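You operate a simulated robot arm through the tools that you are given. There is no shell and no other tool.

You run a simulated robot arm. Do the job below in one go: nothing can be reset, and whatever is moved stays where it is left.

Task
Set the guide wide, roll the crosswise enclosure up and clamp it.
Fine: free the guide knob, push the guide right in (in is wide), lock the knob again; drop the blue stop; it goes against the yellow stop. Leave the rest of the feed line as it is.

It is judged by the outcome, as a careful person would: the job done as asked, and still so three seconds after it is handed in. It fails if anything else is knocked over, pushed out of place, dropped, spilled or broken.

Robot
A 6-joint arm with a two-finger gripper, fixed in place. Base frame: the origin is at the foot of the arm, x ahead of it, y to its left, z up. Units: cm, rad, N and s.
Its first joint turns from -2.897 to 2.897 rad. Payload 3.43 kg.
The tool frame sits at the grasp point between the pads (the TCP): z along the fingers, y along the line on which they close. The tips reach 2 cm beyond it. Largest opening 19 cm; the body of the gripper starts 24.8 cm behind the TCP.
Orientation is told as [roll, pitch, yaw] about the base's x, y, z axes, in that order, counted from this pose: with the fingers straight down and closing along the base's y, the tool's x points along the base's -x, its y along +y and its z along -z.

Tools
- The arm moves only by the tool servo_tool. Its argument "commands" is a list of rows, each a list of 3 entries, a list of its own where there are three numbers: the shift along the base's x, y, z in cm, then the turn, a rotation vector about the base's x, y, z in rad, then the gripper command, from -1 (shut) to 1 (fully open), values between in proportion. In form: [[[x, y, z], [wx, wy, wz], jaw], ...]. A call has 1 to 20 rows; each row shifts and turns the commanded pose from where the row before left it. A row lasts 0.2 s, in which the tool goes at most 5 cm and 0.15 rad; a call with a longer step from one row to the next is refused whole, and so is a gripper value outside its range. A pose out of reach is approached as far as the arm can. The call stops where the force on the tool passes 70 N (or 10 N more than at its start, if that is more) or the arm is blocked; 0.2 s more then pass. The fingers move at their own pace (about 15.3 cm/s each) and stop on an object; they squeeze with about 40 N. The grip force told is the motor's: it shows also when the fingers shut on nothing. Time passes only in rows, and 0.2 s behind the last, so rows that do not move let the fingers close. The reply holds the time, the measured pose of the TCP, the force on the tool along the base axes, the opening and the grip force, in the units named above and with some noise, with the torque about the TCP (base axes, N m) and any sound that the robot's microphone picked up, and new pictures: "views" is both (left out), scene, wrist or none.
- Cameras (640 x 400 px; columns grow to the right, rows downward): "scene" is fixed at [4.98, -64.88, 139.63]; the picture's right is [-0.83, -0.56, 0.00], its down [-0.41, 0.61, -0.68] and it looks along [0.38, -0.56, -0.74] (base axes); focal length 214 px, centre (320, 200). "wrist" rides on the gripper at [7, -0.8, -28.8] in the tool frame; the picture's right is [0.12, 0.99, 0.00], its down [-0.96, 0.11, -0.25] and it looks along [-0.25, 0.03, 0.97] (tool axes); focal length 261 px, centre (320, 200). There is no depth. A picture from a camera that has moved, and an enlarged one, comes with that camera's place and axes in the base frame and with its lens.
- move_column(by): slides the trunk up (or, below 0, down) by that many cm; the arm rides with it, the base frame stays. It gives what a move gives, with no picture.
- zoom(camera, box): a new picture of the part [left, top, right, bottom] of that camera's present view, enlarged. No time passes.
- job_done(): hands the job in; it is judged then, once.

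Nothing tells you positions but the pictures and the camera data. Unless the task says otherwise, let go and move clear before handing in.

The tools are called as name(argument=value, ...) on one line, values as JSON. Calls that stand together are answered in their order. servo_tool: Moves the arm, as the interface text tells. Its arguments: {"type":"object","properties":{"commands":{"type":"array"},"views":{"type":"string","enum":["both","scene","wrist","none"]}},"required":["commands"]} The other tools are called the same way: move_column (by) slides the trunk up or down; zoom (camera, box) takes an enlarged picture of a part of a camera's view; job_done () hands the job in.

At the start:

```text
time_s: 0.0
ee_pos: [54.59, -49.49, 111.06]
tool_rot: [-0.001, -0.001, -0.001]
force: [0.5, -0.6, -0.6]
ft_torque: [-0.05, 0.0, 0.03]
grip_width: 19.01
grasp_force: 0.1
trunk travel left (down, up): [-30.0, 14.0]
```

scene: 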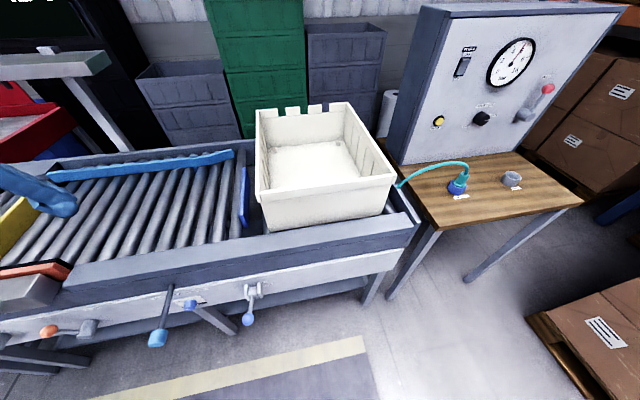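
wrist: 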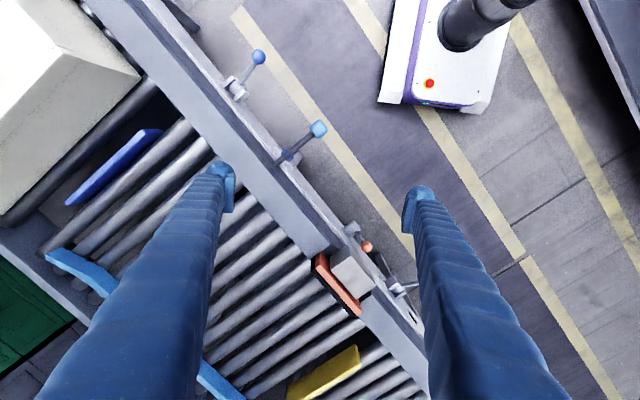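

I see a roller conveyor with a cream tote upstream behind a blue stop, a yellow stop downstream, and several levers and knobs on the front rail. I'll look closer before moving anything.

zoom(camera="scene", box=[0, 240, 300, 400])

zoom(camera="scene", box=[0, 120, 280, 300])

zoom(camera="wrist", box=[200, 20, 440, 180])

zoom(camera="wrist", box=[260, 200, 460, 400])

zoom(camera="wrist", box=[0, 60, 240, 320])

zoom(camera="scene", box=[220, 90, 420, 240])

```text
2.13 times, centred on (150, 320) of scene
camera zoom: at [4.98, -64.88, 139.63], right [-0.83, -0.56, 0.0], down [-0.41, 0.61, -0.68], along [0.38, -0.56, -0.74], focal length 458 px, centre (683, -56)
```

zoom: 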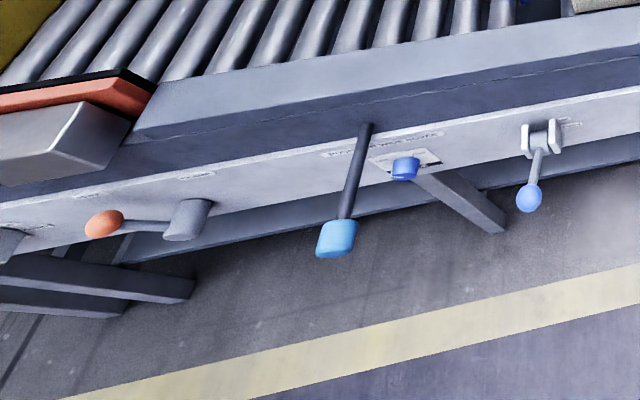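

```text
2.22 times, centred on (140, 210) of scene
camera zoom: at [4.98, -64.88, 139.63], right [-0.83, -0.56, 0.0], down [-0.41, 0.61, -0.68], along [0.38, -0.56, -0.74], focal length 477 px, centre (720, 178)
```

zoom: 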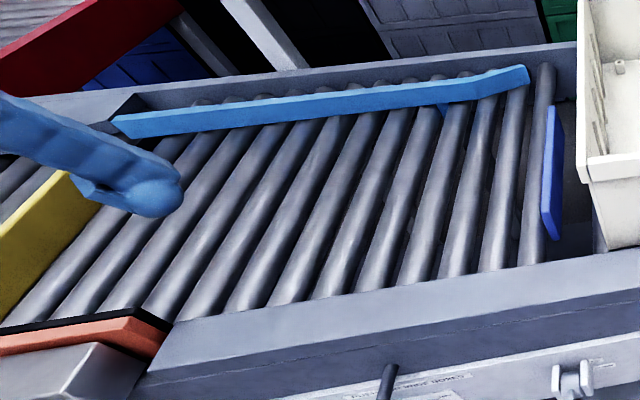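

```text
2.50 times, centred on (320, 100) of wrist
camera zoom: at [47.49, -50.48, 139.85], right [-0.12, 0.99, 0.0], down [0.96, 0.11, 0.25], along [0.25, 0.03, -0.97], focal length 652 px, centre (320, 450)
```

zoom: 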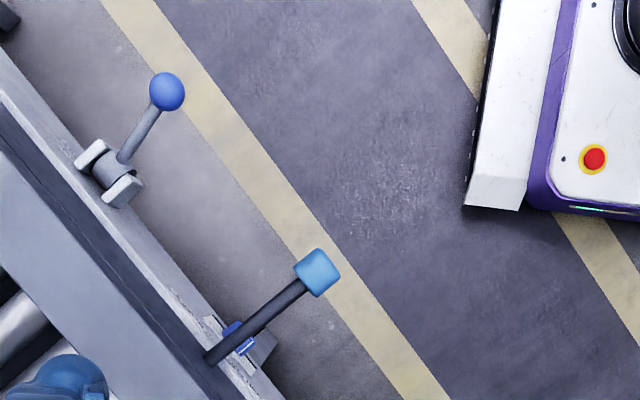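

```text
2.00 times, centred on (360, 300) of wrist
camera zoom: at [47.49, -50.48, 139.85], right [-0.12, 0.99, 0.0], down [0.96, 0.11, 0.25], along [0.25, 0.03, -0.97], focal length 521 px, centre (240, 0)
```

zoom: 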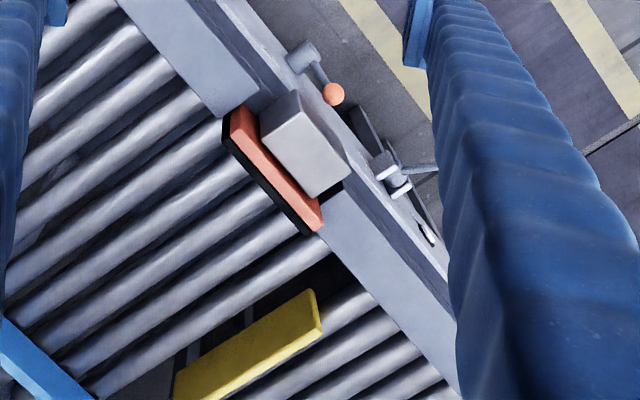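

```text
1.54 times, centred on (120, 190) of wrist
camera zoom: at [47.49, -50.48, 139.85], right [-0.12, 0.99, 0.0], down [0.96, 0.11, 0.25], along [0.25, 0.03, -0.97], focal length 401 px, centre (628, 215)
```

zoom: 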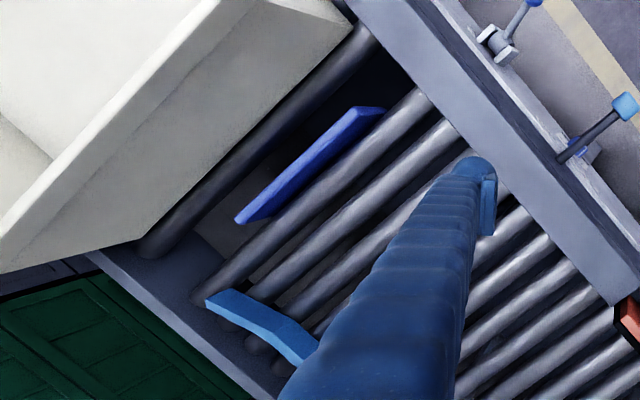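

```text
2.67 times, centred on (320, 165) of scene
camera zoom: at [4.98, -64.88, 139.63], right [-0.83, -0.56, 0.0], down [-0.41, 0.61, -0.68], along [0.38, -0.56, -0.74], focal length 572 px, centre (320, 293)
```

zoom: 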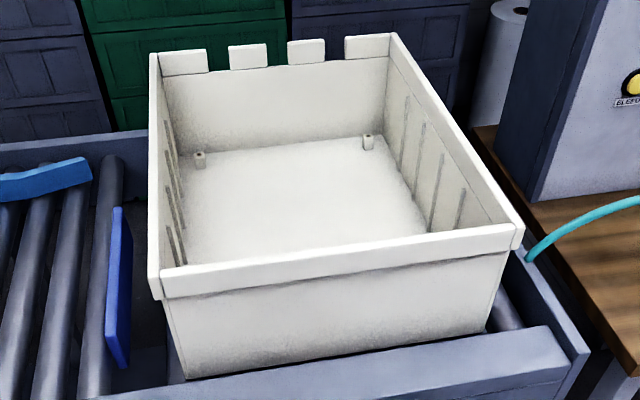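

The main bits by triangulation: the light-blue guide handle is near (47,-51,74), the small blue lock knob near (55,-59,61), and the blue stop lever ball near (32,-67,70). Next I'll turn the wrist square to the rail and tilt it to look at the front face.

servo_tool(commands=[[[-2, 2, 0], [0, 0, -0.134], 0], [[-2, 2, 0], [0, 0, -0.134], 0], [[-2, 2, 0], [0, 0, -0.134], -0.5], [[-2, 2, 0], [0, 0, -0.134], -1], [[-2, 2, 0], [0, 0, -0.134], -1], [[-2, 2, 0], [0, 0, -0.134], -1], [[0, 0, 0], [-0.101, -0.097, 0], -1], [[0, 0, 0], [-0.101, -0.097, 0], -1], [[0, 0, 0], [-0.101, -0.097, 0], -1], [[0, 0, 0], [-0.101, -0.097, 0], -1]])

```text
time_s: 2.2
ee_pos: [44.98, -39.82, 112.58]
tool_rot: [-0.005, -0.546, -0.806]
force: [0.0, -0.1, 0.8]
ft_torque: [0.02, 0.03, -0.02]
grip_width: 0.02
grasp_force: 34.5
out of reach, approached as far as the arm can: row 9, 10
trunk travel left (down, up): [-30.0, 14.0]
camera wrist: at [29.84, -25.37, 133.5], right [0.65, 0.76, -0.06], down [0.56, -0.42, 0.71], along [0.52, -0.5, -0.7], focal length 261 px, centre (320, 200)
```

scene: 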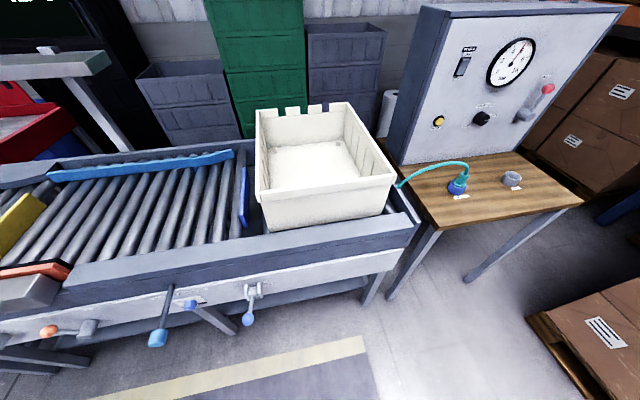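
wrist: 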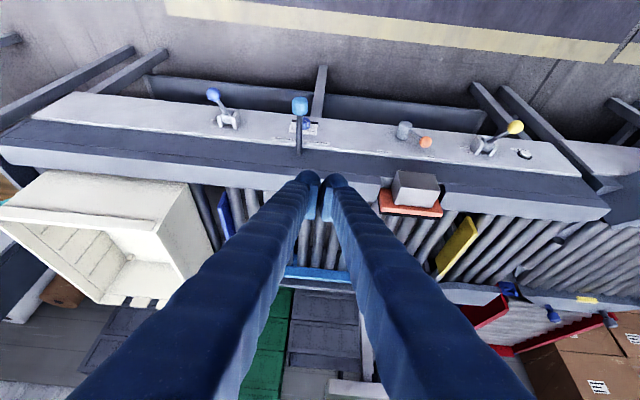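

The view shows the front rail upside down: blue-ball lever, light-blue push handle with the lock knob behind it, orange clamp lever, and the yellow stop lever. I'll zoom in on each to read the labels and states.

zoom(camera="wrist", box=[190, 75, 350, 175])

zoom(camera="wrist", box=[370, 90, 550, 202])

zoom(camera="wrist", box=[360, 160, 640, 335])

zoom(camera="wrist", box=[0, 140, 320, 340])

```text
4.00 times, centred on (270, 125) of wrist
camera zoom: at [29.84, -25.37, 133.5], right [0.65, 0.76, -0.06], down [0.56, -0.42, 0.71], along [0.52, -0.5, -0.7], focal length 1043 px, centre (520, 500)
```

zoom: 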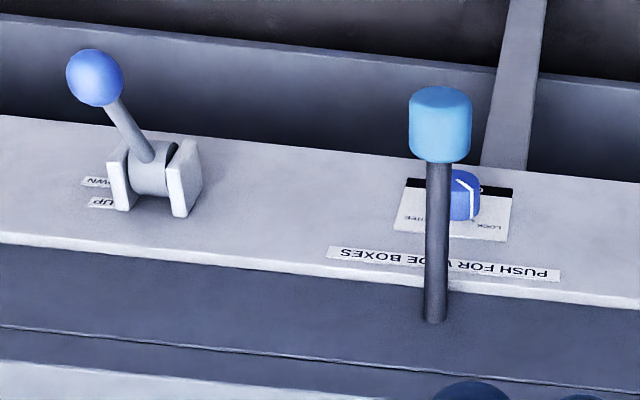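

```text
3.56 times, centred on (460, 146) of wrist
camera zoom: at [29.84, -25.37, 133.5], right [0.65, 0.76, -0.06], down [0.56, -0.42, 0.71], along [0.52, -0.5, -0.7], focal length 927 px, centre (-178, 392)
```

zoom: 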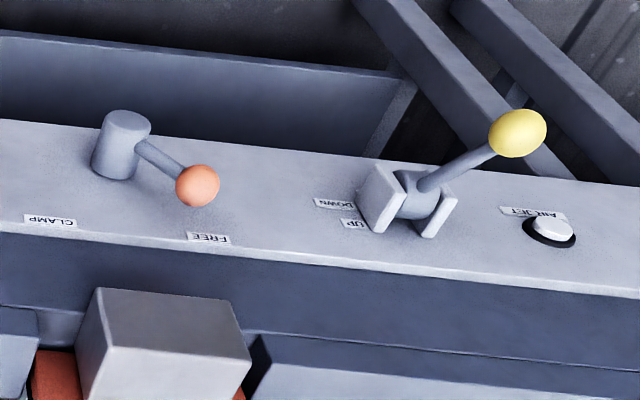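

```text
2.29 times, centred on (500, 248) of wrist
camera zoom: at [29.84, -25.37, 133.5], right [0.65, 0.76, -0.06], down [0.56, -0.42, 0.71], along [0.52, -0.5, -0.7], focal length 596 px, centre (-91, 91)
```

zoom: 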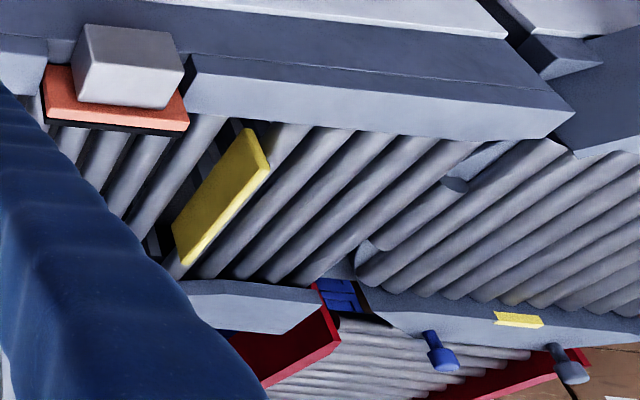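

```text
2.00 times, centred on (160, 240) of wrist
camera zoom: at [29.84, -25.37, 133.5], right [0.65, 0.76, -0.06], down [0.56, -0.42, 0.71], along [0.52, -0.5, -0.7], focal length 521 px, centre (640, 120)
```

zoom: 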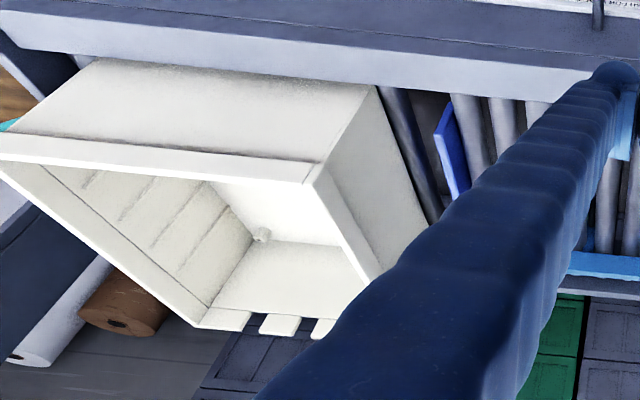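

All the labels can be read: the lock knob points to LOCK, with FREE to the viewer's right. The blue lever is UP, the clamp lever is at FREE, and the handle is marked "PUSH FOR WIDE BOXES". Next I'll lower the arm and tilt it towards horizontal in front of the knob, keeping clear of the push handle.

servo_tool(commands=[[[0, 0, -4], [0, 0, 0], -1], [[0, 0, -4], [0, 0, 0], -1], [[0, 0, -4], [0, 0, 0], -1], [[0, 0, -4], [0, 0, 0], -1], [[0, 0, -4], [-0.1, -0.1, 0], -1], [[0, 0, -4], [-0.1, -0.1, 0], -1], [[0, 0, -3], [-0.1, -0.1, 0], -1]])

```text
time_s: 4.0
ee_pos: [55.99, -49.41, 94.31]
tool_rot: [0.044, -1.11, -0.841]
force: [-0.4, 0.6, 0.1]
ft_torque: [0.01, 0.03, -0.06]
grip_width: 0.0
grasp_force: 34.0
out of reach, approached as far as the arm can: row 1, 2, 3, 5, 6
trunk travel left (down, up): [-30.0, 14.0]
stopped in row 7: the arm was blocked; the commanded pose is now the measured one
camera wrist: at [35.05, -29.31, 100.78], right [0.68, 0.73, -0.09], down [0.21, -0.08, 0.97], along [0.7, -0.68, -0.21], focal length 261 px, centre (320, 200)
```

scene: 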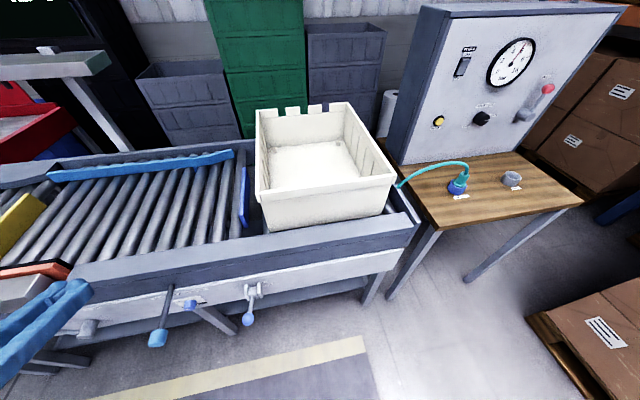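
wrist: 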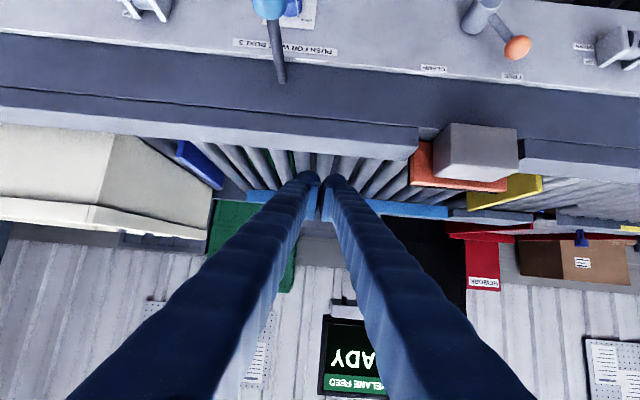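

The arm can't fold further inward here, but a tool tilted 25° or less below horizontal is enough to grip the knob from the front. I'll shift downstream, clear of the handle, lower the arm there, and see what tilt I can reach.

servo_tool(commands=[[[3, 3, 0], [0, 0, 0.03], -1], [[1, 1, -3], [0, 0, 0.03], -1], [[0, 0, -4], [0, 0, 0], -1], [[0, 0, -4], [0, 0, 0], -1], [[0, 0, -4], [0, 0, 0], -1], [[0, 0, -4], [0, 0, 0], -1], [[0, 0, -4], [0, 0, 0], -1]])

```text
time_s: 5.6
ee_pos: [59.91, -45.36, 71.09]
tool_rot: [0.043, -1.111, -0.782]
force: [1.0, -0.3, 0.5]
ft_torque: [0.01, 0.05, 0.01]
grip_width: 0.0
grasp_force: 34.1
trunk travel left (down, up): [-30.0, 14.0]
camera wrist: at [37.89, -26.59, 77.65], right [0.63, 0.77, -0.09], down [0.22, -0.07, 0.97], along [0.74, -0.64, -0.21], focal length 261 px, centre (320, 200)
```

scene: 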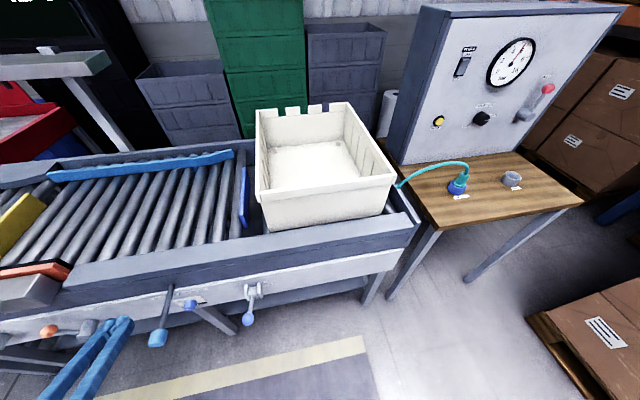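
wrist: 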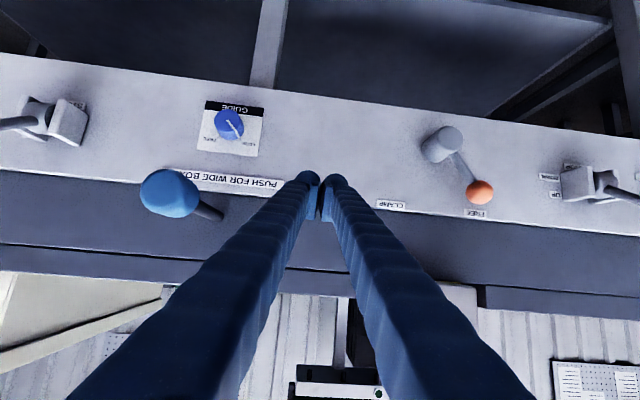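

The arm reached this without trouble, and the knob plate is in clear view. I'll zoom in on the knob, clamp and blue lever to fix their positions.

zoom(camera="wrist", box=[180, 80, 300, 155])

zoom(camera="wrist", box=[370, 100, 530, 200])

zoom(camera="wrist", box=[0, 70, 160, 170])

zoom(camera="scene", box=[130, 270, 270, 360])

```text
5.33 times, centred on (240, 118) of wrist
camera zoom: at [37.89, -26.59, 77.65], right [0.63, 0.77, -0.09], down [0.22, -0.07, 0.97], along [0.74, -0.64, -0.21], focal length 1390 px, centre (747, 640)
```

zoom: 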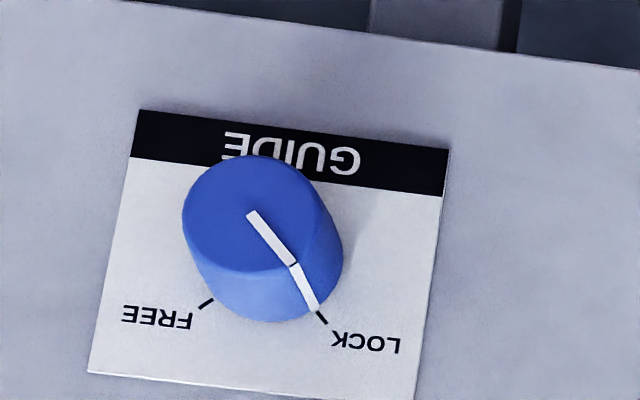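

```text
4.00 times, centred on (450, 150) of wrist
camera zoom: at [37.89, -26.59, 77.65], right [0.63, 0.77, -0.09], down [0.22, -0.07, 0.97], along [0.74, -0.64, -0.21], focal length 1043 px, centre (-200, 400)
```

zoom: 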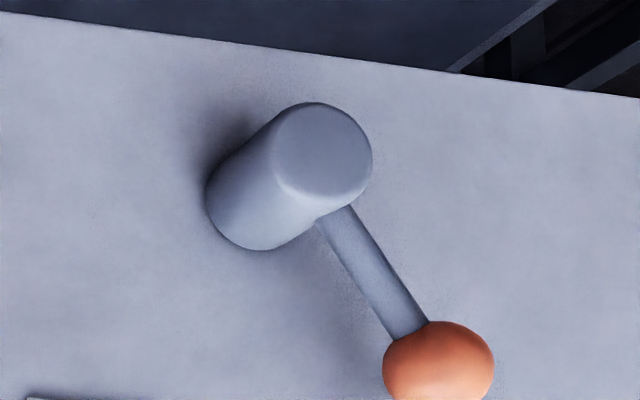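

```text
4.00 times, centred on (80, 120) of wrist
camera zoom: at [37.89, -26.59, 77.65], right [0.63, 0.77, -0.09], down [0.22, -0.07, 0.97], along [0.74, -0.64, -0.21], focal length 1043 px, centre (1280, 520)
```

zoom: 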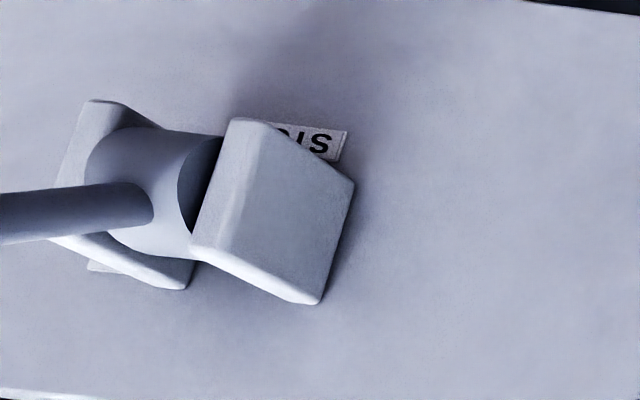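

```text
4.44 times, centred on (200, 315) of scene
camera zoom: at [4.98, -64.88, 139.63], right [-0.83, -0.56, 0.0], down [-0.41, 0.61, -0.68], along [0.38, -0.56, -0.74], focal length 953 px, centre (853, -311)
```

zoom: 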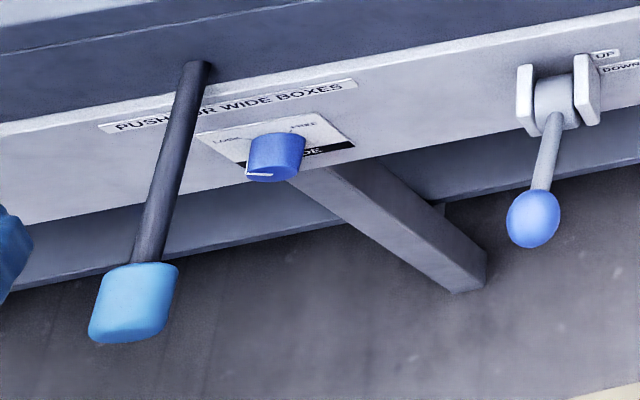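

The knob is about 3.5 cm across and 2.7 cm long, centred near (53.8,-58.4,60.9), and needs about a 90° clockwise turn from LOCK to FREE. I'll go down to knob height beside the handle and level the tool further.

servo_tool(commands=[[[0, 0, -3], [-0.05, -0.05, 0], -1], [[0, 0, -3], [-0.05, -0.05, 0], -0.8], [[0, 0, -3], [-0.05, -0.05, 0], -0.6], [[0, 0, 0], [-0.05, -0.05, 0], -0.4], [[0, 0, 0], [-0.05, -0.05, 0], -0.3], [[0, 0, 0], [0, 0, 0], -0.3]])

```text
time_s: 7.0
ee_pos: [59.9, -45.55, 62.26]
tool_rot: [0.026, -1.461, -0.766]
force: [0.0, -0.2, 0.8]
ft_torque: [-0.01, 0.0, 0.0]
grip_width: 6.65
grasp_force: 0.0
trunk travel left (down, up): [-30.0, 14.0]
camera wrist: at [37.6, -26.49, 58.46], right [0.66, 0.74, -0.12], down [-0.03, 0.18, 0.98], along [0.75, -0.65, 0.14], focal length 261 px, centre (320, 200)
```

scene: 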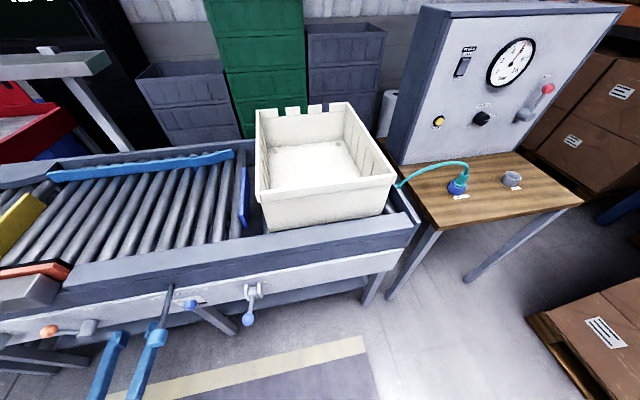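
wrist: 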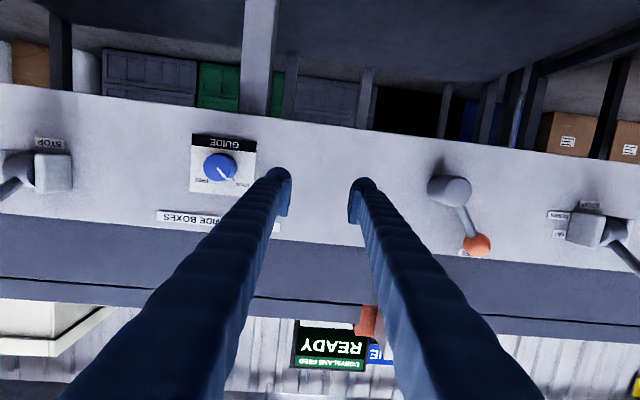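

The tool is now almost level, and the jaws are open 6.6 cm. Next I'll slide sideways under the handle to line up with the knob, and check before closing in.

servo_tool(commands=[[[-3.14, -3.1, -0.5], [0, 0, -0.015], -0.3], [[-3.14, -3.1, -0.5], [0, 0, -0.015], -0.3], [[-3.14, -3.1, -0.5], [0, 0, -0.015], -0.3], [[0, 0, 0], [0, 0, 0], -0.3]])

zoom(camera="wrist", box=[240, 100, 400, 200])

zoom(camera="scene", box=[110, 270, 270, 370])

```text
time_s: 8.0
ee_pos: [51.11, -55.25, 60.53]
tool_rot: [0.038, -1.462, -0.818]
force: [-0.8, 0.1, -0.1]
ft_torque: [-0.02, 0.0, 0.04]
grip_width: 6.67
grasp_force: 0.0
out of reach, approached as far as the arm can: row 1
trunk travel left (down, up): [-30.0, 14.0]
camera wrist: at [29.67, -35.25, 56.65], right [0.69, 0.71, -0.11], down [-0.02, 0.18, 0.98], along [0.72, -0.68, 0.14], focal length 261 px, centre (320, 200)
```

scene: 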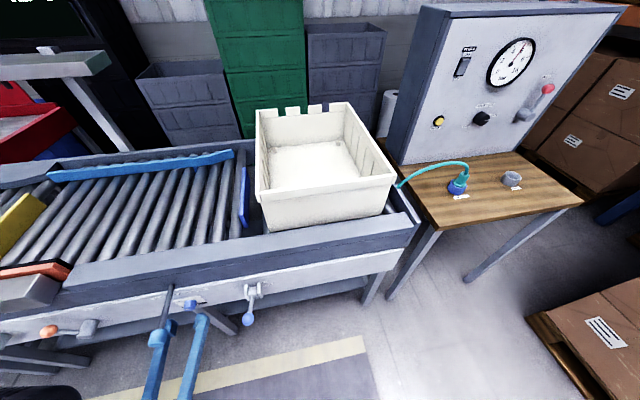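
wrist: 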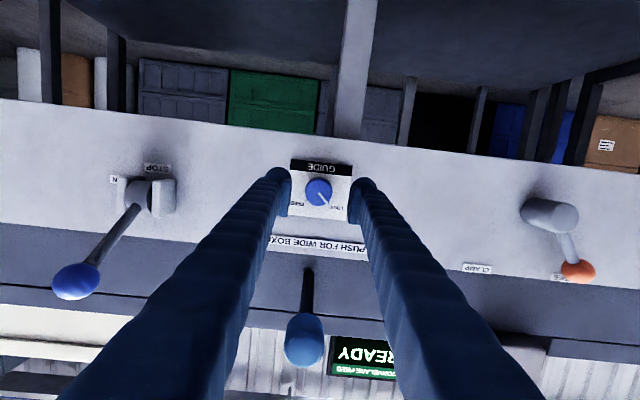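

```text
4.00 times, centred on (320, 150) of wrist
camera zoom: at [29.67, -35.25, 56.65], right [0.69, 0.71, -0.11], down [-0.02, 0.18, 0.98], along [0.72, -0.68, 0.14], focal length 1043 px, centre (320, 400)
```

zoom: 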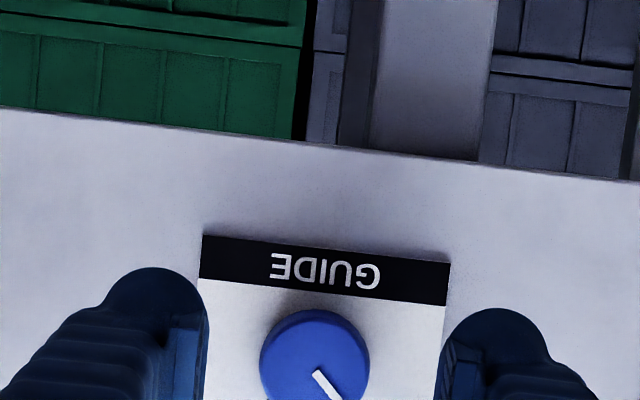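

```text
4.00 times, centred on (190, 320) of scene
camera zoom: at [4.98, -64.88, 139.63], right [-0.83, -0.56, 0.0], down [-0.41, 0.61, -0.68], along [0.38, -0.56, -0.74], focal length 858 px, centre (840, -280)
```

zoom: 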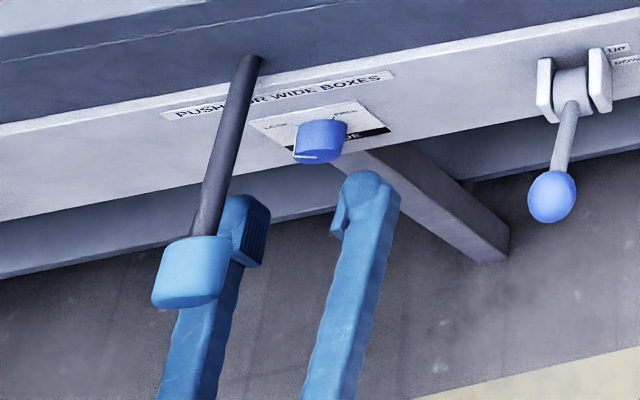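

The knob is centred between the fingers. I'll move in about 5 cm and close on it.

servo_tool(commands=[[[1.23, -1.76, -0.3], [0, 0, 0], -0.3], [[1.0, -1.0, 0], [0, 0, 0], -0.3], [[1.0, -1.0, 0], [0, 0, 0], -0.3], [[0, 0, 0], [0, 0, 0], -0.3]])

zoom(camera="scene", box=[110, 270, 270, 370])

```text
time_s: 9.0
ee_pos: [54.23, -58.89, 60.0]
tool_rot: [0.033, -1.462, -0.816]
force: [-0.8, -0.5, 1.0]
ft_torque: [-0.01, -0.01, -0.02]
grip_width: 6.63
grasp_force: 0.0
trunk travel left (down, up): [-30.0, 14.0]
camera wrist: at [32.71, -38.82, 56.18], right [0.69, 0.71, -0.11], down [-0.02, 0.18, 0.98], along [0.72, -0.68, 0.14], focal length 261 px, centre (320, 200)
```

scene: 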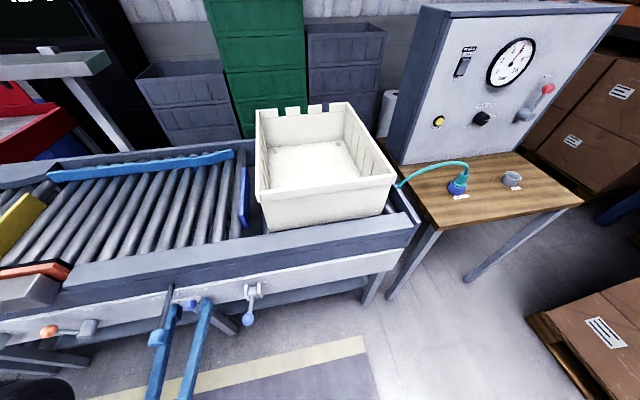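
wrist: 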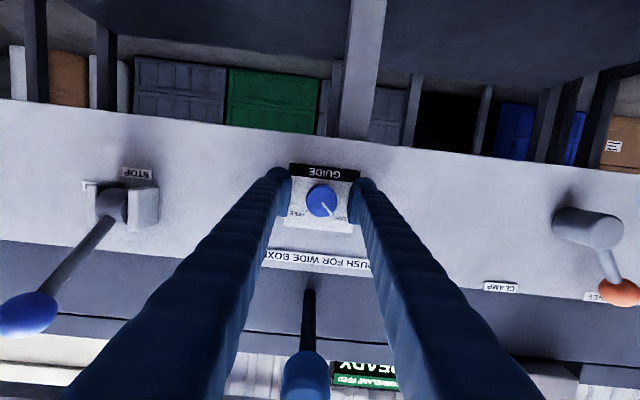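

```text
4.00 times, centred on (190, 320) of scene
camera zoom: at [4.98, -64.88, 139.63], right [-0.83, -0.56, 0.0], down [-0.41, 0.61, -0.68], along [0.38, -0.56, -0.74], focal length 858 px, centre (840, -280)
```

zoom: 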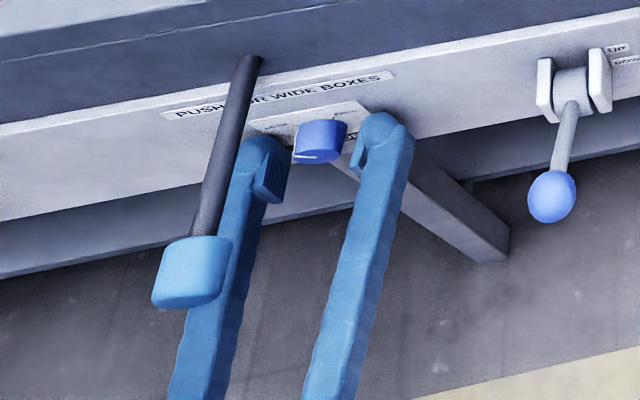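

The pads straddle the knob. I'll close on it now.

servo_tool(commands=[[[0, 0, 0], [0, 0, 0], -0.55], [[0, 0, 0], [0, 0, 0], -0.75], [[0, 0, 0], [0, 0, 0], -1], [[0, 0, 0], [0, 0, 0], -1]])

zoom(camera="wrist", box=[260, 150, 380, 225])

```text
time_s: 10.0
ee_pos: [54.44, -58.65, 60.06]
tool_rot: [0.031, -1.462, -0.811]
force: [21.0, 18.9, 1.6]
ft_torque: [-0.11, 0.05, 0.25]
grip_width: 3.53
grasp_force: 45.1
trunk travel left (down, up): [-30.0, 14.0]
camera wrist: at [32.83, -38.73, 56.18], right [0.69, 0.72, -0.12], down [-0.02, 0.18, 0.98], along [0.72, -0.68, 0.14], focal length 261 px, centre (320, 200)
```

scene: 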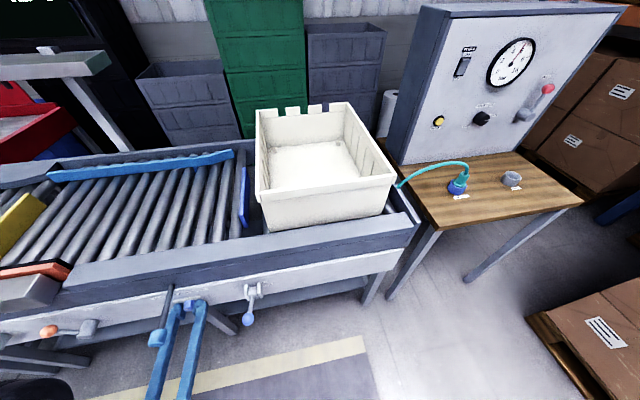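
wrist: 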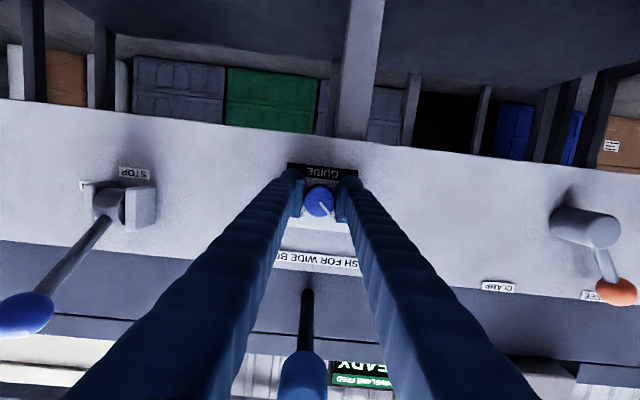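

```text
5.33 times, centred on (320, 188) of wrist
camera zoom: at [32.83, -38.73, 56.18], right [0.69, 0.72, -0.12], down [-0.02, 0.18, 0.98], along [0.72, -0.68, 0.14], focal length 1390 px, centre (320, 267)
```

zoom: 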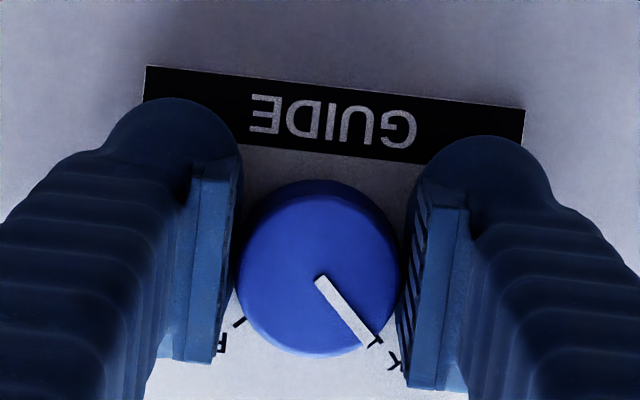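

The knob is gripped at 3.53 cm. I'll re-centre by 0.3 cm and start turning clockwise about the knob axis, watching the torque.

servo_tool(commands=[[[0.2, 0.2, 0.1], [0.07, -0.07, 0], -1], [[0, 0, 0], [0.07, -0.07, 0], -1], [[0, 0, 0], [0.07, -0.07, 0], -1], [[0, 0, 0], [0.07, -0.07, 0], -1], [[0, 0, 0], [0, 0, 0], -1]])

zoom(camera="wrist", box=[260, 150, 380, 225])

```text
time_s: 11.2
ee_pos: [54.52, -58.56, 60.13]
tool_rot: [1.322, -1.157, -2.082]
force: [32.5, 2.2, -10.0]
ft_torque: [0.13, 0.28, 0.23]
grip_width: 3.53
grasp_force: 44.7
trunk travel left (down, up): [-30.0, 14.0]
camera wrist: at [34.09, -37.43, 56.2], right [0.67, 0.69, 0.28], down [-0.3, -0.1, 0.95], along [0.68, -0.72, 0.14], focal length 261 px, centre (320, 200)
```

scene: 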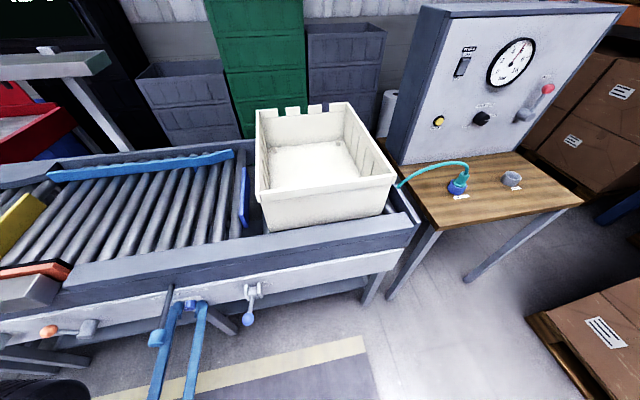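
wrist: 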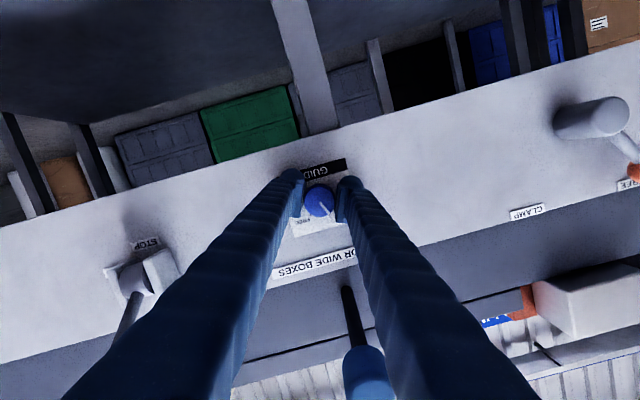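

```text
5.33 times, centred on (320, 188) of wrist
camera zoom: at [34.09, -37.43, 56.2], right [0.67, 0.69, 0.28], down [-0.3, -0.1, 0.95], along [0.68, -0.72, 0.14], focal length 1390 px, centre (320, 267)
```

zoom: 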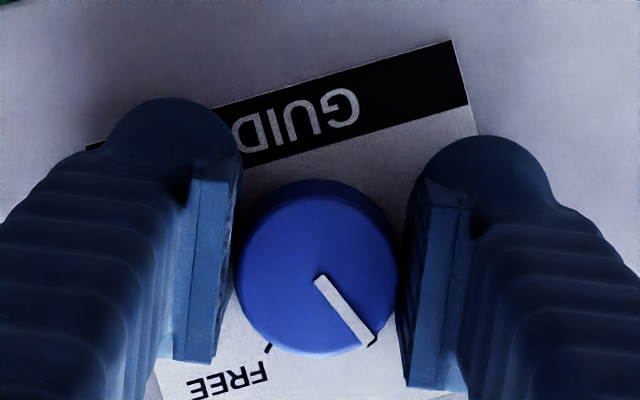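

The knob turns with the gripper. I'll relieve the side load slightly and carry on to FREE.

servo_tool(commands=[[[0.35, 0, 0], [0.07, -0.07, 0], -1], [[0, 0, 0], [0.09, -0.09, 0], -1], [[0, 0, 0], [0.09, -0.09, 0], -1], [[0, 0, 0], [0.09, -0.09, 0], -1], [[0, 0, 0], [0, 0, 0], -1]])

zoom(camera="wrist", box=[260, 150, 380, 225])

```text
time_s: 12.4
ee_pos: [54.67, -58.47, 60.2]
tool_rot: [1.485, -0.686, -2.215]
force: [-14.4, 42.0, 4.9]
ft_torque: [-0.2, -0.14, 0.16]
grip_width: 3.55
grasp_force: 45.0
trunk travel left (down, up): [-30.0, 14.0]
camera wrist: at [35.47, -36.06, 57.09], right [0.5, 0.52, 0.69], down [-0.59, -0.38, 0.71], along [0.64, -0.76, 0.11], focal length 261 px, centre (320, 200)
```

scene: 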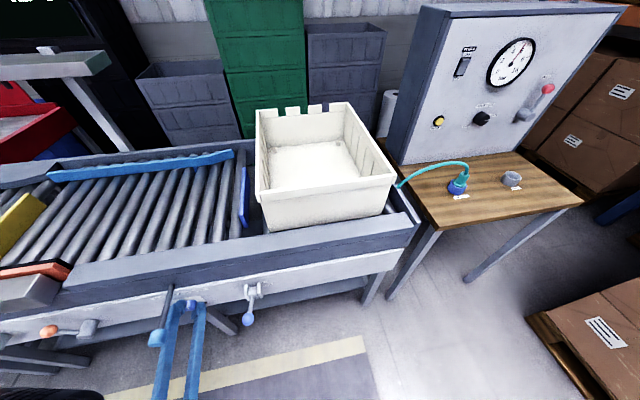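
wrist: 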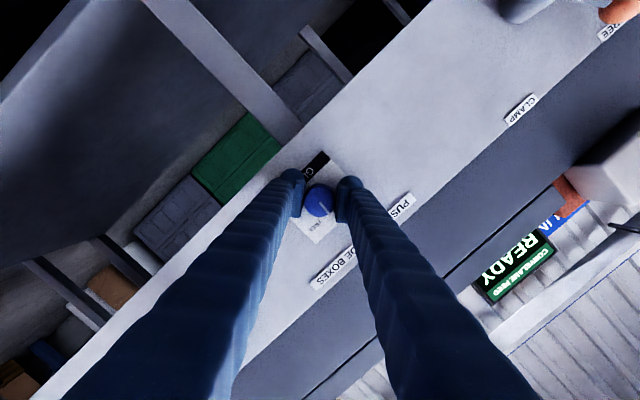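

```text
5.33 times, centred on (320, 188) of wrist
camera zoom: at [35.47, -36.06, 57.09], right [0.5, 0.52, 0.69], down [-0.59, -0.38, 0.71], along [0.64, -0.76, 0.11], focal length 1390 px, centre (320, 267)
```

zoom: 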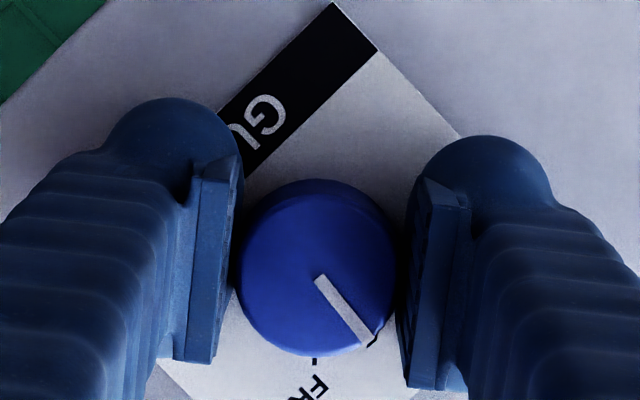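

It's about halfway there. I'll back off the inward pressure a little and do the rest of the turn.

servo_tool(commands=[[[-0.15, 0.35, 0], [0.09, -0.09, 0], -1], [[0, 0, 0], [0.09, -0.09, 0], -1], [[0, 0, 0], [0.09, -0.09, 0], -1], [[0, 0, 0], [0.09, -0.09, 0], -1], [[0, 0, 0], [0.07, -0.07, 0], -1], [[0, 0, 0], [0, 0, 0], -1]])

zoom(camera="wrist", box=[260, 150, 380, 225])

```text
time_s: 13.8
ee_pos: [54.58, -58.38, 60.42]
tool_rot: [1.57, -0.082, -2.249]
force: [31.8, -6.9, 17.9]
ft_torque: [-0.01, 0.07, 0.31]
grip_width: 3.51
grasp_force: 44.9
trunk travel left (down, up): [-30.0, 14.0]
camera wrist: at [36.46, -34.99, 59.11], right [0.13, 0.15, 0.98], down [-0.79, -0.58, 0.19], along [0.6, -0.8, 0.05], focal length 261 px, centre (320, 200)
```

scene: 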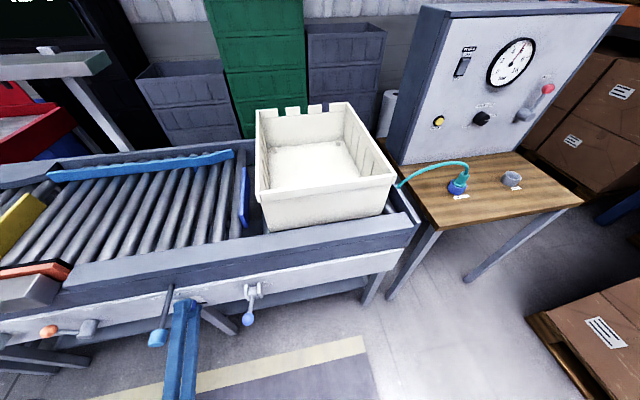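
wrist: 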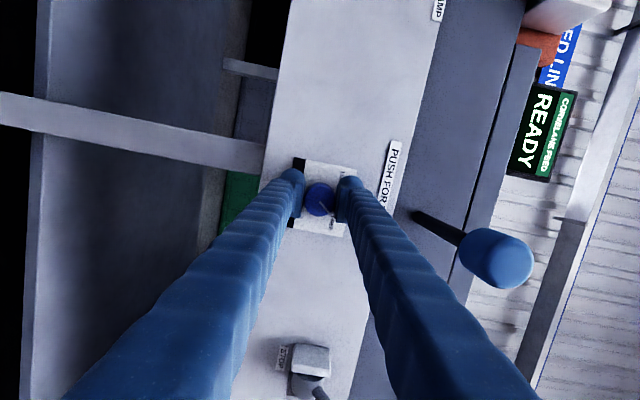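

```text
5.33 times, centred on (320, 188) of wrist
camera zoom: at [36.46, -34.99, 59.11], right [0.13, 0.15, 0.98], down [-0.79, -0.58, 0.19], along [0.6, -0.8, 0.05], focal length 1390 px, centre (320, 267)
```

zoom: 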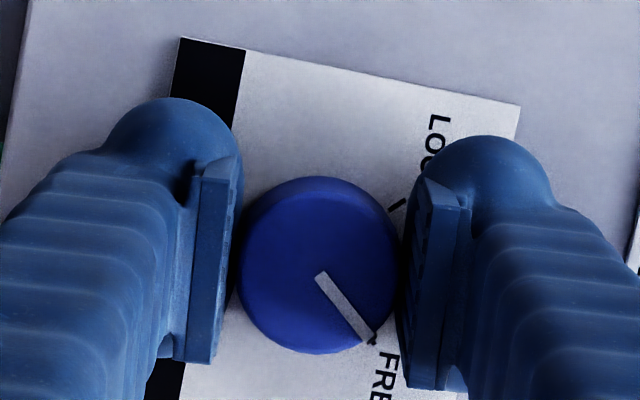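

The pointer is within a few degrees of FREE. I'll turn the last bit, then release and look.

servo_tool(commands=[[[-0.2, -0.1, -0.1], [0.06, -0.06, 0], -1], [[0, 0, 0], [0, 0, 0], -1], [[0, 0, 0], [0, 0, 0], -0.8], [[0, 0, 0], [0, 0, 0], -0.3], [[0, 0, 0], [0, 0, 0], -0.3]])

zoom(camera="wrist", box=[260, 150, 380, 225])

```text
time_s: 15.0
ee_pos: [54.18, -58.34, 60.0]
tool_rot: [1.571, 0.005, -2.251]
force: [0.4, 0.2, -0.9]
ft_torque: [0.02, 0.01, 0.03]
grip_width: 6.67
grasp_force: 0.2
trunk travel left (down, up): [-30.0, 14.0]
camera wrist: at [36.09, -34.87, 59.14], right [0.07, 0.09, 0.99], down [-0.8, -0.59, 0.11], along [0.6, -0.8, 0.03], focal length 261 px, centre (320, 200)
```

scene: 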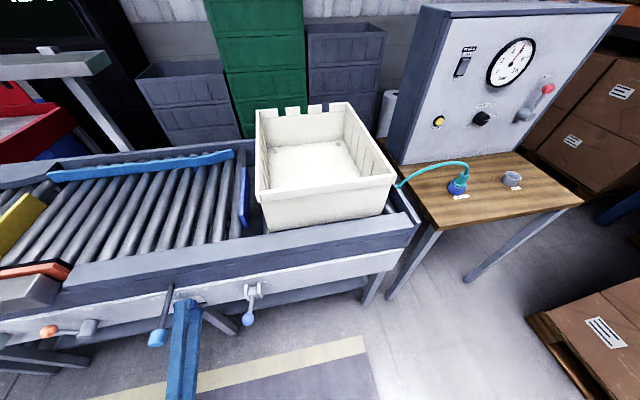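
wrist: 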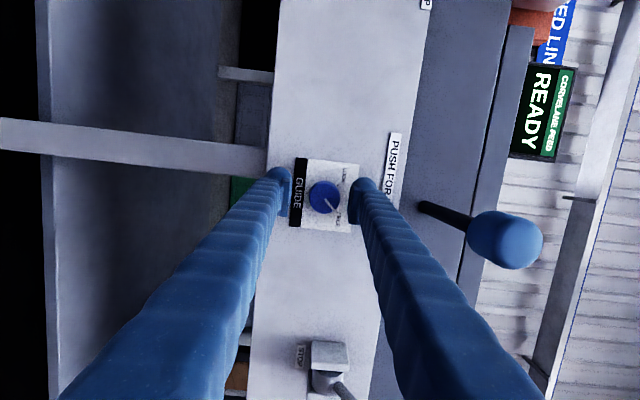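

```text
5.33 times, centred on (320, 188) of wrist
camera zoom: at [36.09, -34.87, 59.14], right [0.07, 0.09, 0.99], down [-0.8, -0.59, 0.11], along [0.6, -0.8, 0.03], focal length 1390 px, centre (320, 267)
```

zoom: 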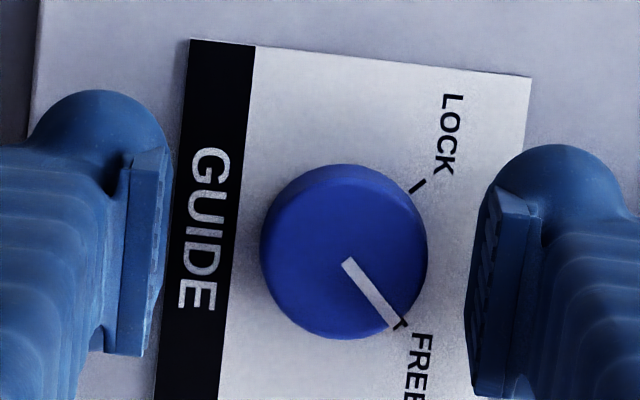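

The pointer is on FREE. I'll back out, slide downstream clear of the handle, and unroll the wrist.

servo_tool(commands=[[[-1.3, 1.3, 0], [0, 0, 0], -0.3], [[-1.3, 1.3, 0], [0, 0, 0], -0.3], [[0, 0, 0], [-0.09, 0.09, 0], -0.3], [[1, 1, 0], [-0.09, 0.09, 0], -0.3], [[1, 1, 0], [-0.09, 0.09, 0], -0.3], [[1, 1, 0], [-0.09, 0.09, 0], -0.3], [[1, 1, 0], [-0.09, 0.09, 0], -0.3], [[1, 1, 0], [-0.09, 0.09, 0], -0.3], [[1, 1, 0], [-0.09, 0.09, 0], -0.3], [[1, 1, 0], [-0.09, 0.09, 0], -0.3], [[1, 1, 0], [-0.09, 0.09, 0], -0.3], [[0.5, 0.5, 0], [-0.09, 0.09, 0], -0.3], [[0, 0, 0], [-0.09, 0.09, 0], -0.3], [[0, 0, 0], [-0.09, 0.09, 0], -0.3]])

```text
time_s: 18.0
ee_pos: [60.5, -47.52, 60.67]
tool_rot: [0.378, -1.454, -1.158]
force: [0.2, 0.1, 1.1]
ft_torque: [0.0, 0.03, 0.0]
grip_width: 6.68
grasp_force: 0.1
out of reach, approached as far as the arm can: row 2
trunk travel left (down, up): [-30.0, 14.0]
camera wrist: at [38.98, -27.32, 56.8], right [0.69, 0.72, -0.08], down [-0.05, 0.15, 0.99], along [0.72, -0.68, 0.14], focal length 261 px, centre (320, 200)
```

scene: 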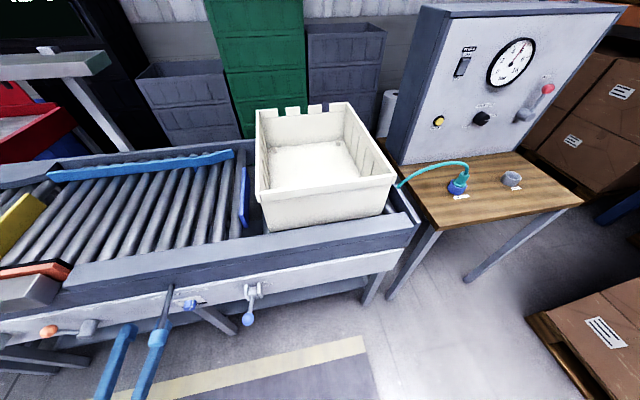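
wrist: 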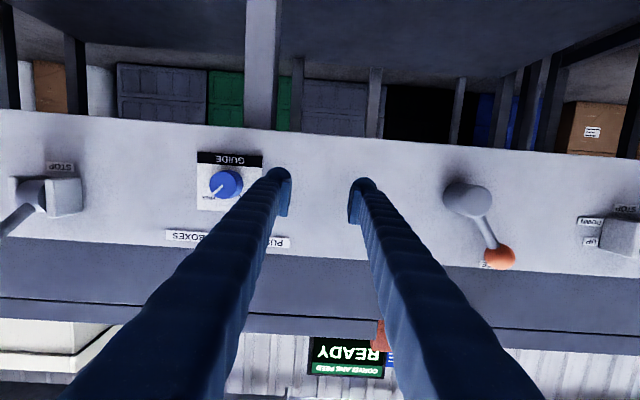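

Knob freed. I'll lift up and bring the tool to vertical with the fingers shut, so I can push the guide handle from outside.

servo_tool(commands=[[[-0.5, 0.5, 2], [0.099, 0.099, 0], -0.6], [[-0.7, 0.7, 3], [0.099, 0.099, 0], -1], [[-0.7, 0.7, 3], [0.099, 0.099, 0], -1], [[-0.7, 0.7, 3], [0.099, 0.099, 0], -1], [[-0.7, 0.7, 3], [0.099, 0.099, 0], -1], [[-0.7, 0.7, 3], [0.099, 0.099, 0], -1], [[-0.7, 0.7, 3], [0.099, 0.099, 0], -1], [[-0.7, 0.7, 3], [0.099, 0.099, 0], -1], [[-0.7, 0.7, 3], [0.099, 0.099, 0], -1], [[-0.7, 0.7, 3], [0.099, 0.099, 0], -1], [[-1, 1, 0], [0.02, 0.02, 0], -1]])

zoom(camera="scene", box=[80, 250, 280, 375])

```text
time_s: 20.4
ee_pos: [52.28, -40.37, 88.98]
tool_rot: [0.008, -0.032, -0.832]
force: [-0.8, -0.6, -0.8]
ft_torque: [0.07, 0.03, -0.01]
grip_width: 0.0
grasp_force: 34.5
out of reach, approached as far as the arm can: row 9
trunk travel left (down, up): [-30.0, 14.0]
camera wrist: at [46.05, -35.31, 117.39], right [0.65, 0.76, 0.0], down [0.73, -0.63, 0.28], along [0.21, -0.18, -0.96], focal length 261 px, centre (320, 200)
```

scene: 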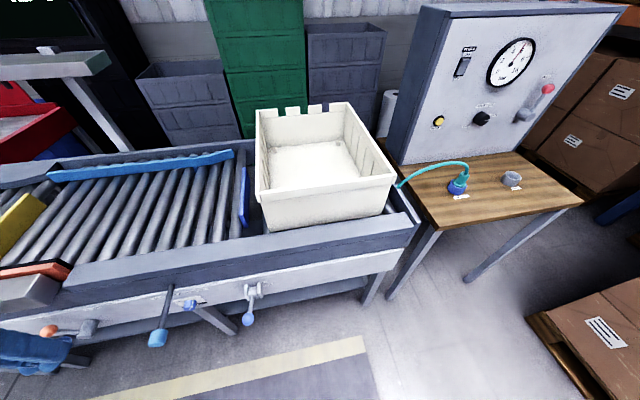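
wrist: 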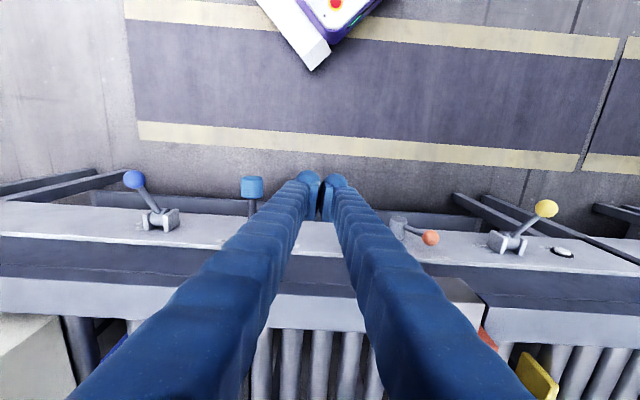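

```text
3.20 times, centred on (180, 312) of scene
camera zoom: at [4.98, -64.88, 139.63], right [-0.83, -0.56, 0.0], down [-0.41, 0.61, -0.68], along [0.38, -0.56, -0.74], focal length 686 px, centre (768, -160)
```

zoom: 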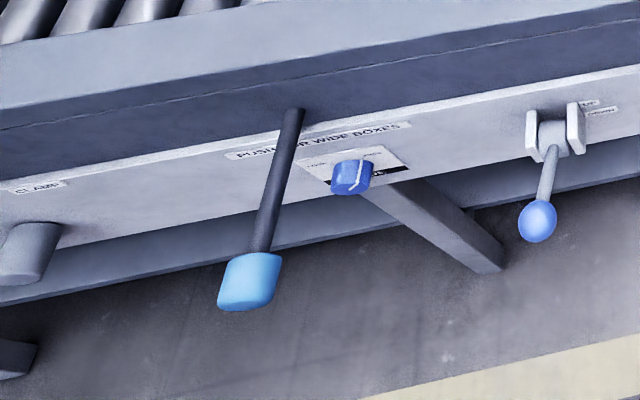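

The handle's end cap runs from about 66.7 to 70.4 cm out, near (45,-49.3,74.5). I'll go out and over it, then come down on its outer side.

servo_tool(commands=[[[-3.8, -1.6, 0], [0, 0, 0.015], -1], [[-3.8, -1.6, 0], [0, 0, 0.015], -1], [[-3.8, -1.6, 0], [0, 0, 0.015], -1], [[0, 0, 0], [0, 0, 0], -1], [[0, 0, 0], [0, 0, 0], -1]])

```text
time_s: 21.6
ee_pos: [40.96, -45.13, 88.91]
tool_rot: [0.007, -0.036, -0.786]
force: [-0.1, 0.1, 0.7]
ft_torque: [-0.01, 0.02, 0.0]
grip_width: 0.01
grasp_force: 34.2
trunk travel left (down, up): [-30.0, 14.0]
camera wrist: at [34.46, -40.31, 117.48], right [0.62, 0.79, 0.0], down [0.75, -0.59, 0.28], along [0.22, -0.17, -0.96], focal length 261 px, centre (320, 200)
```

scene: 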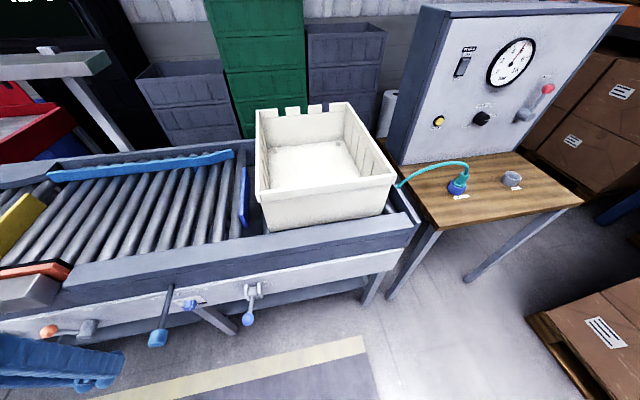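
wrist: 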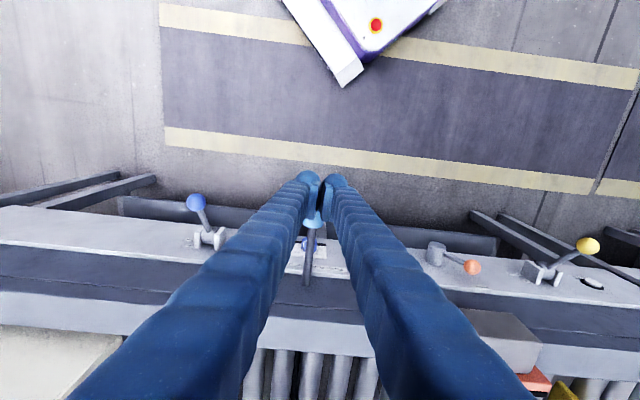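

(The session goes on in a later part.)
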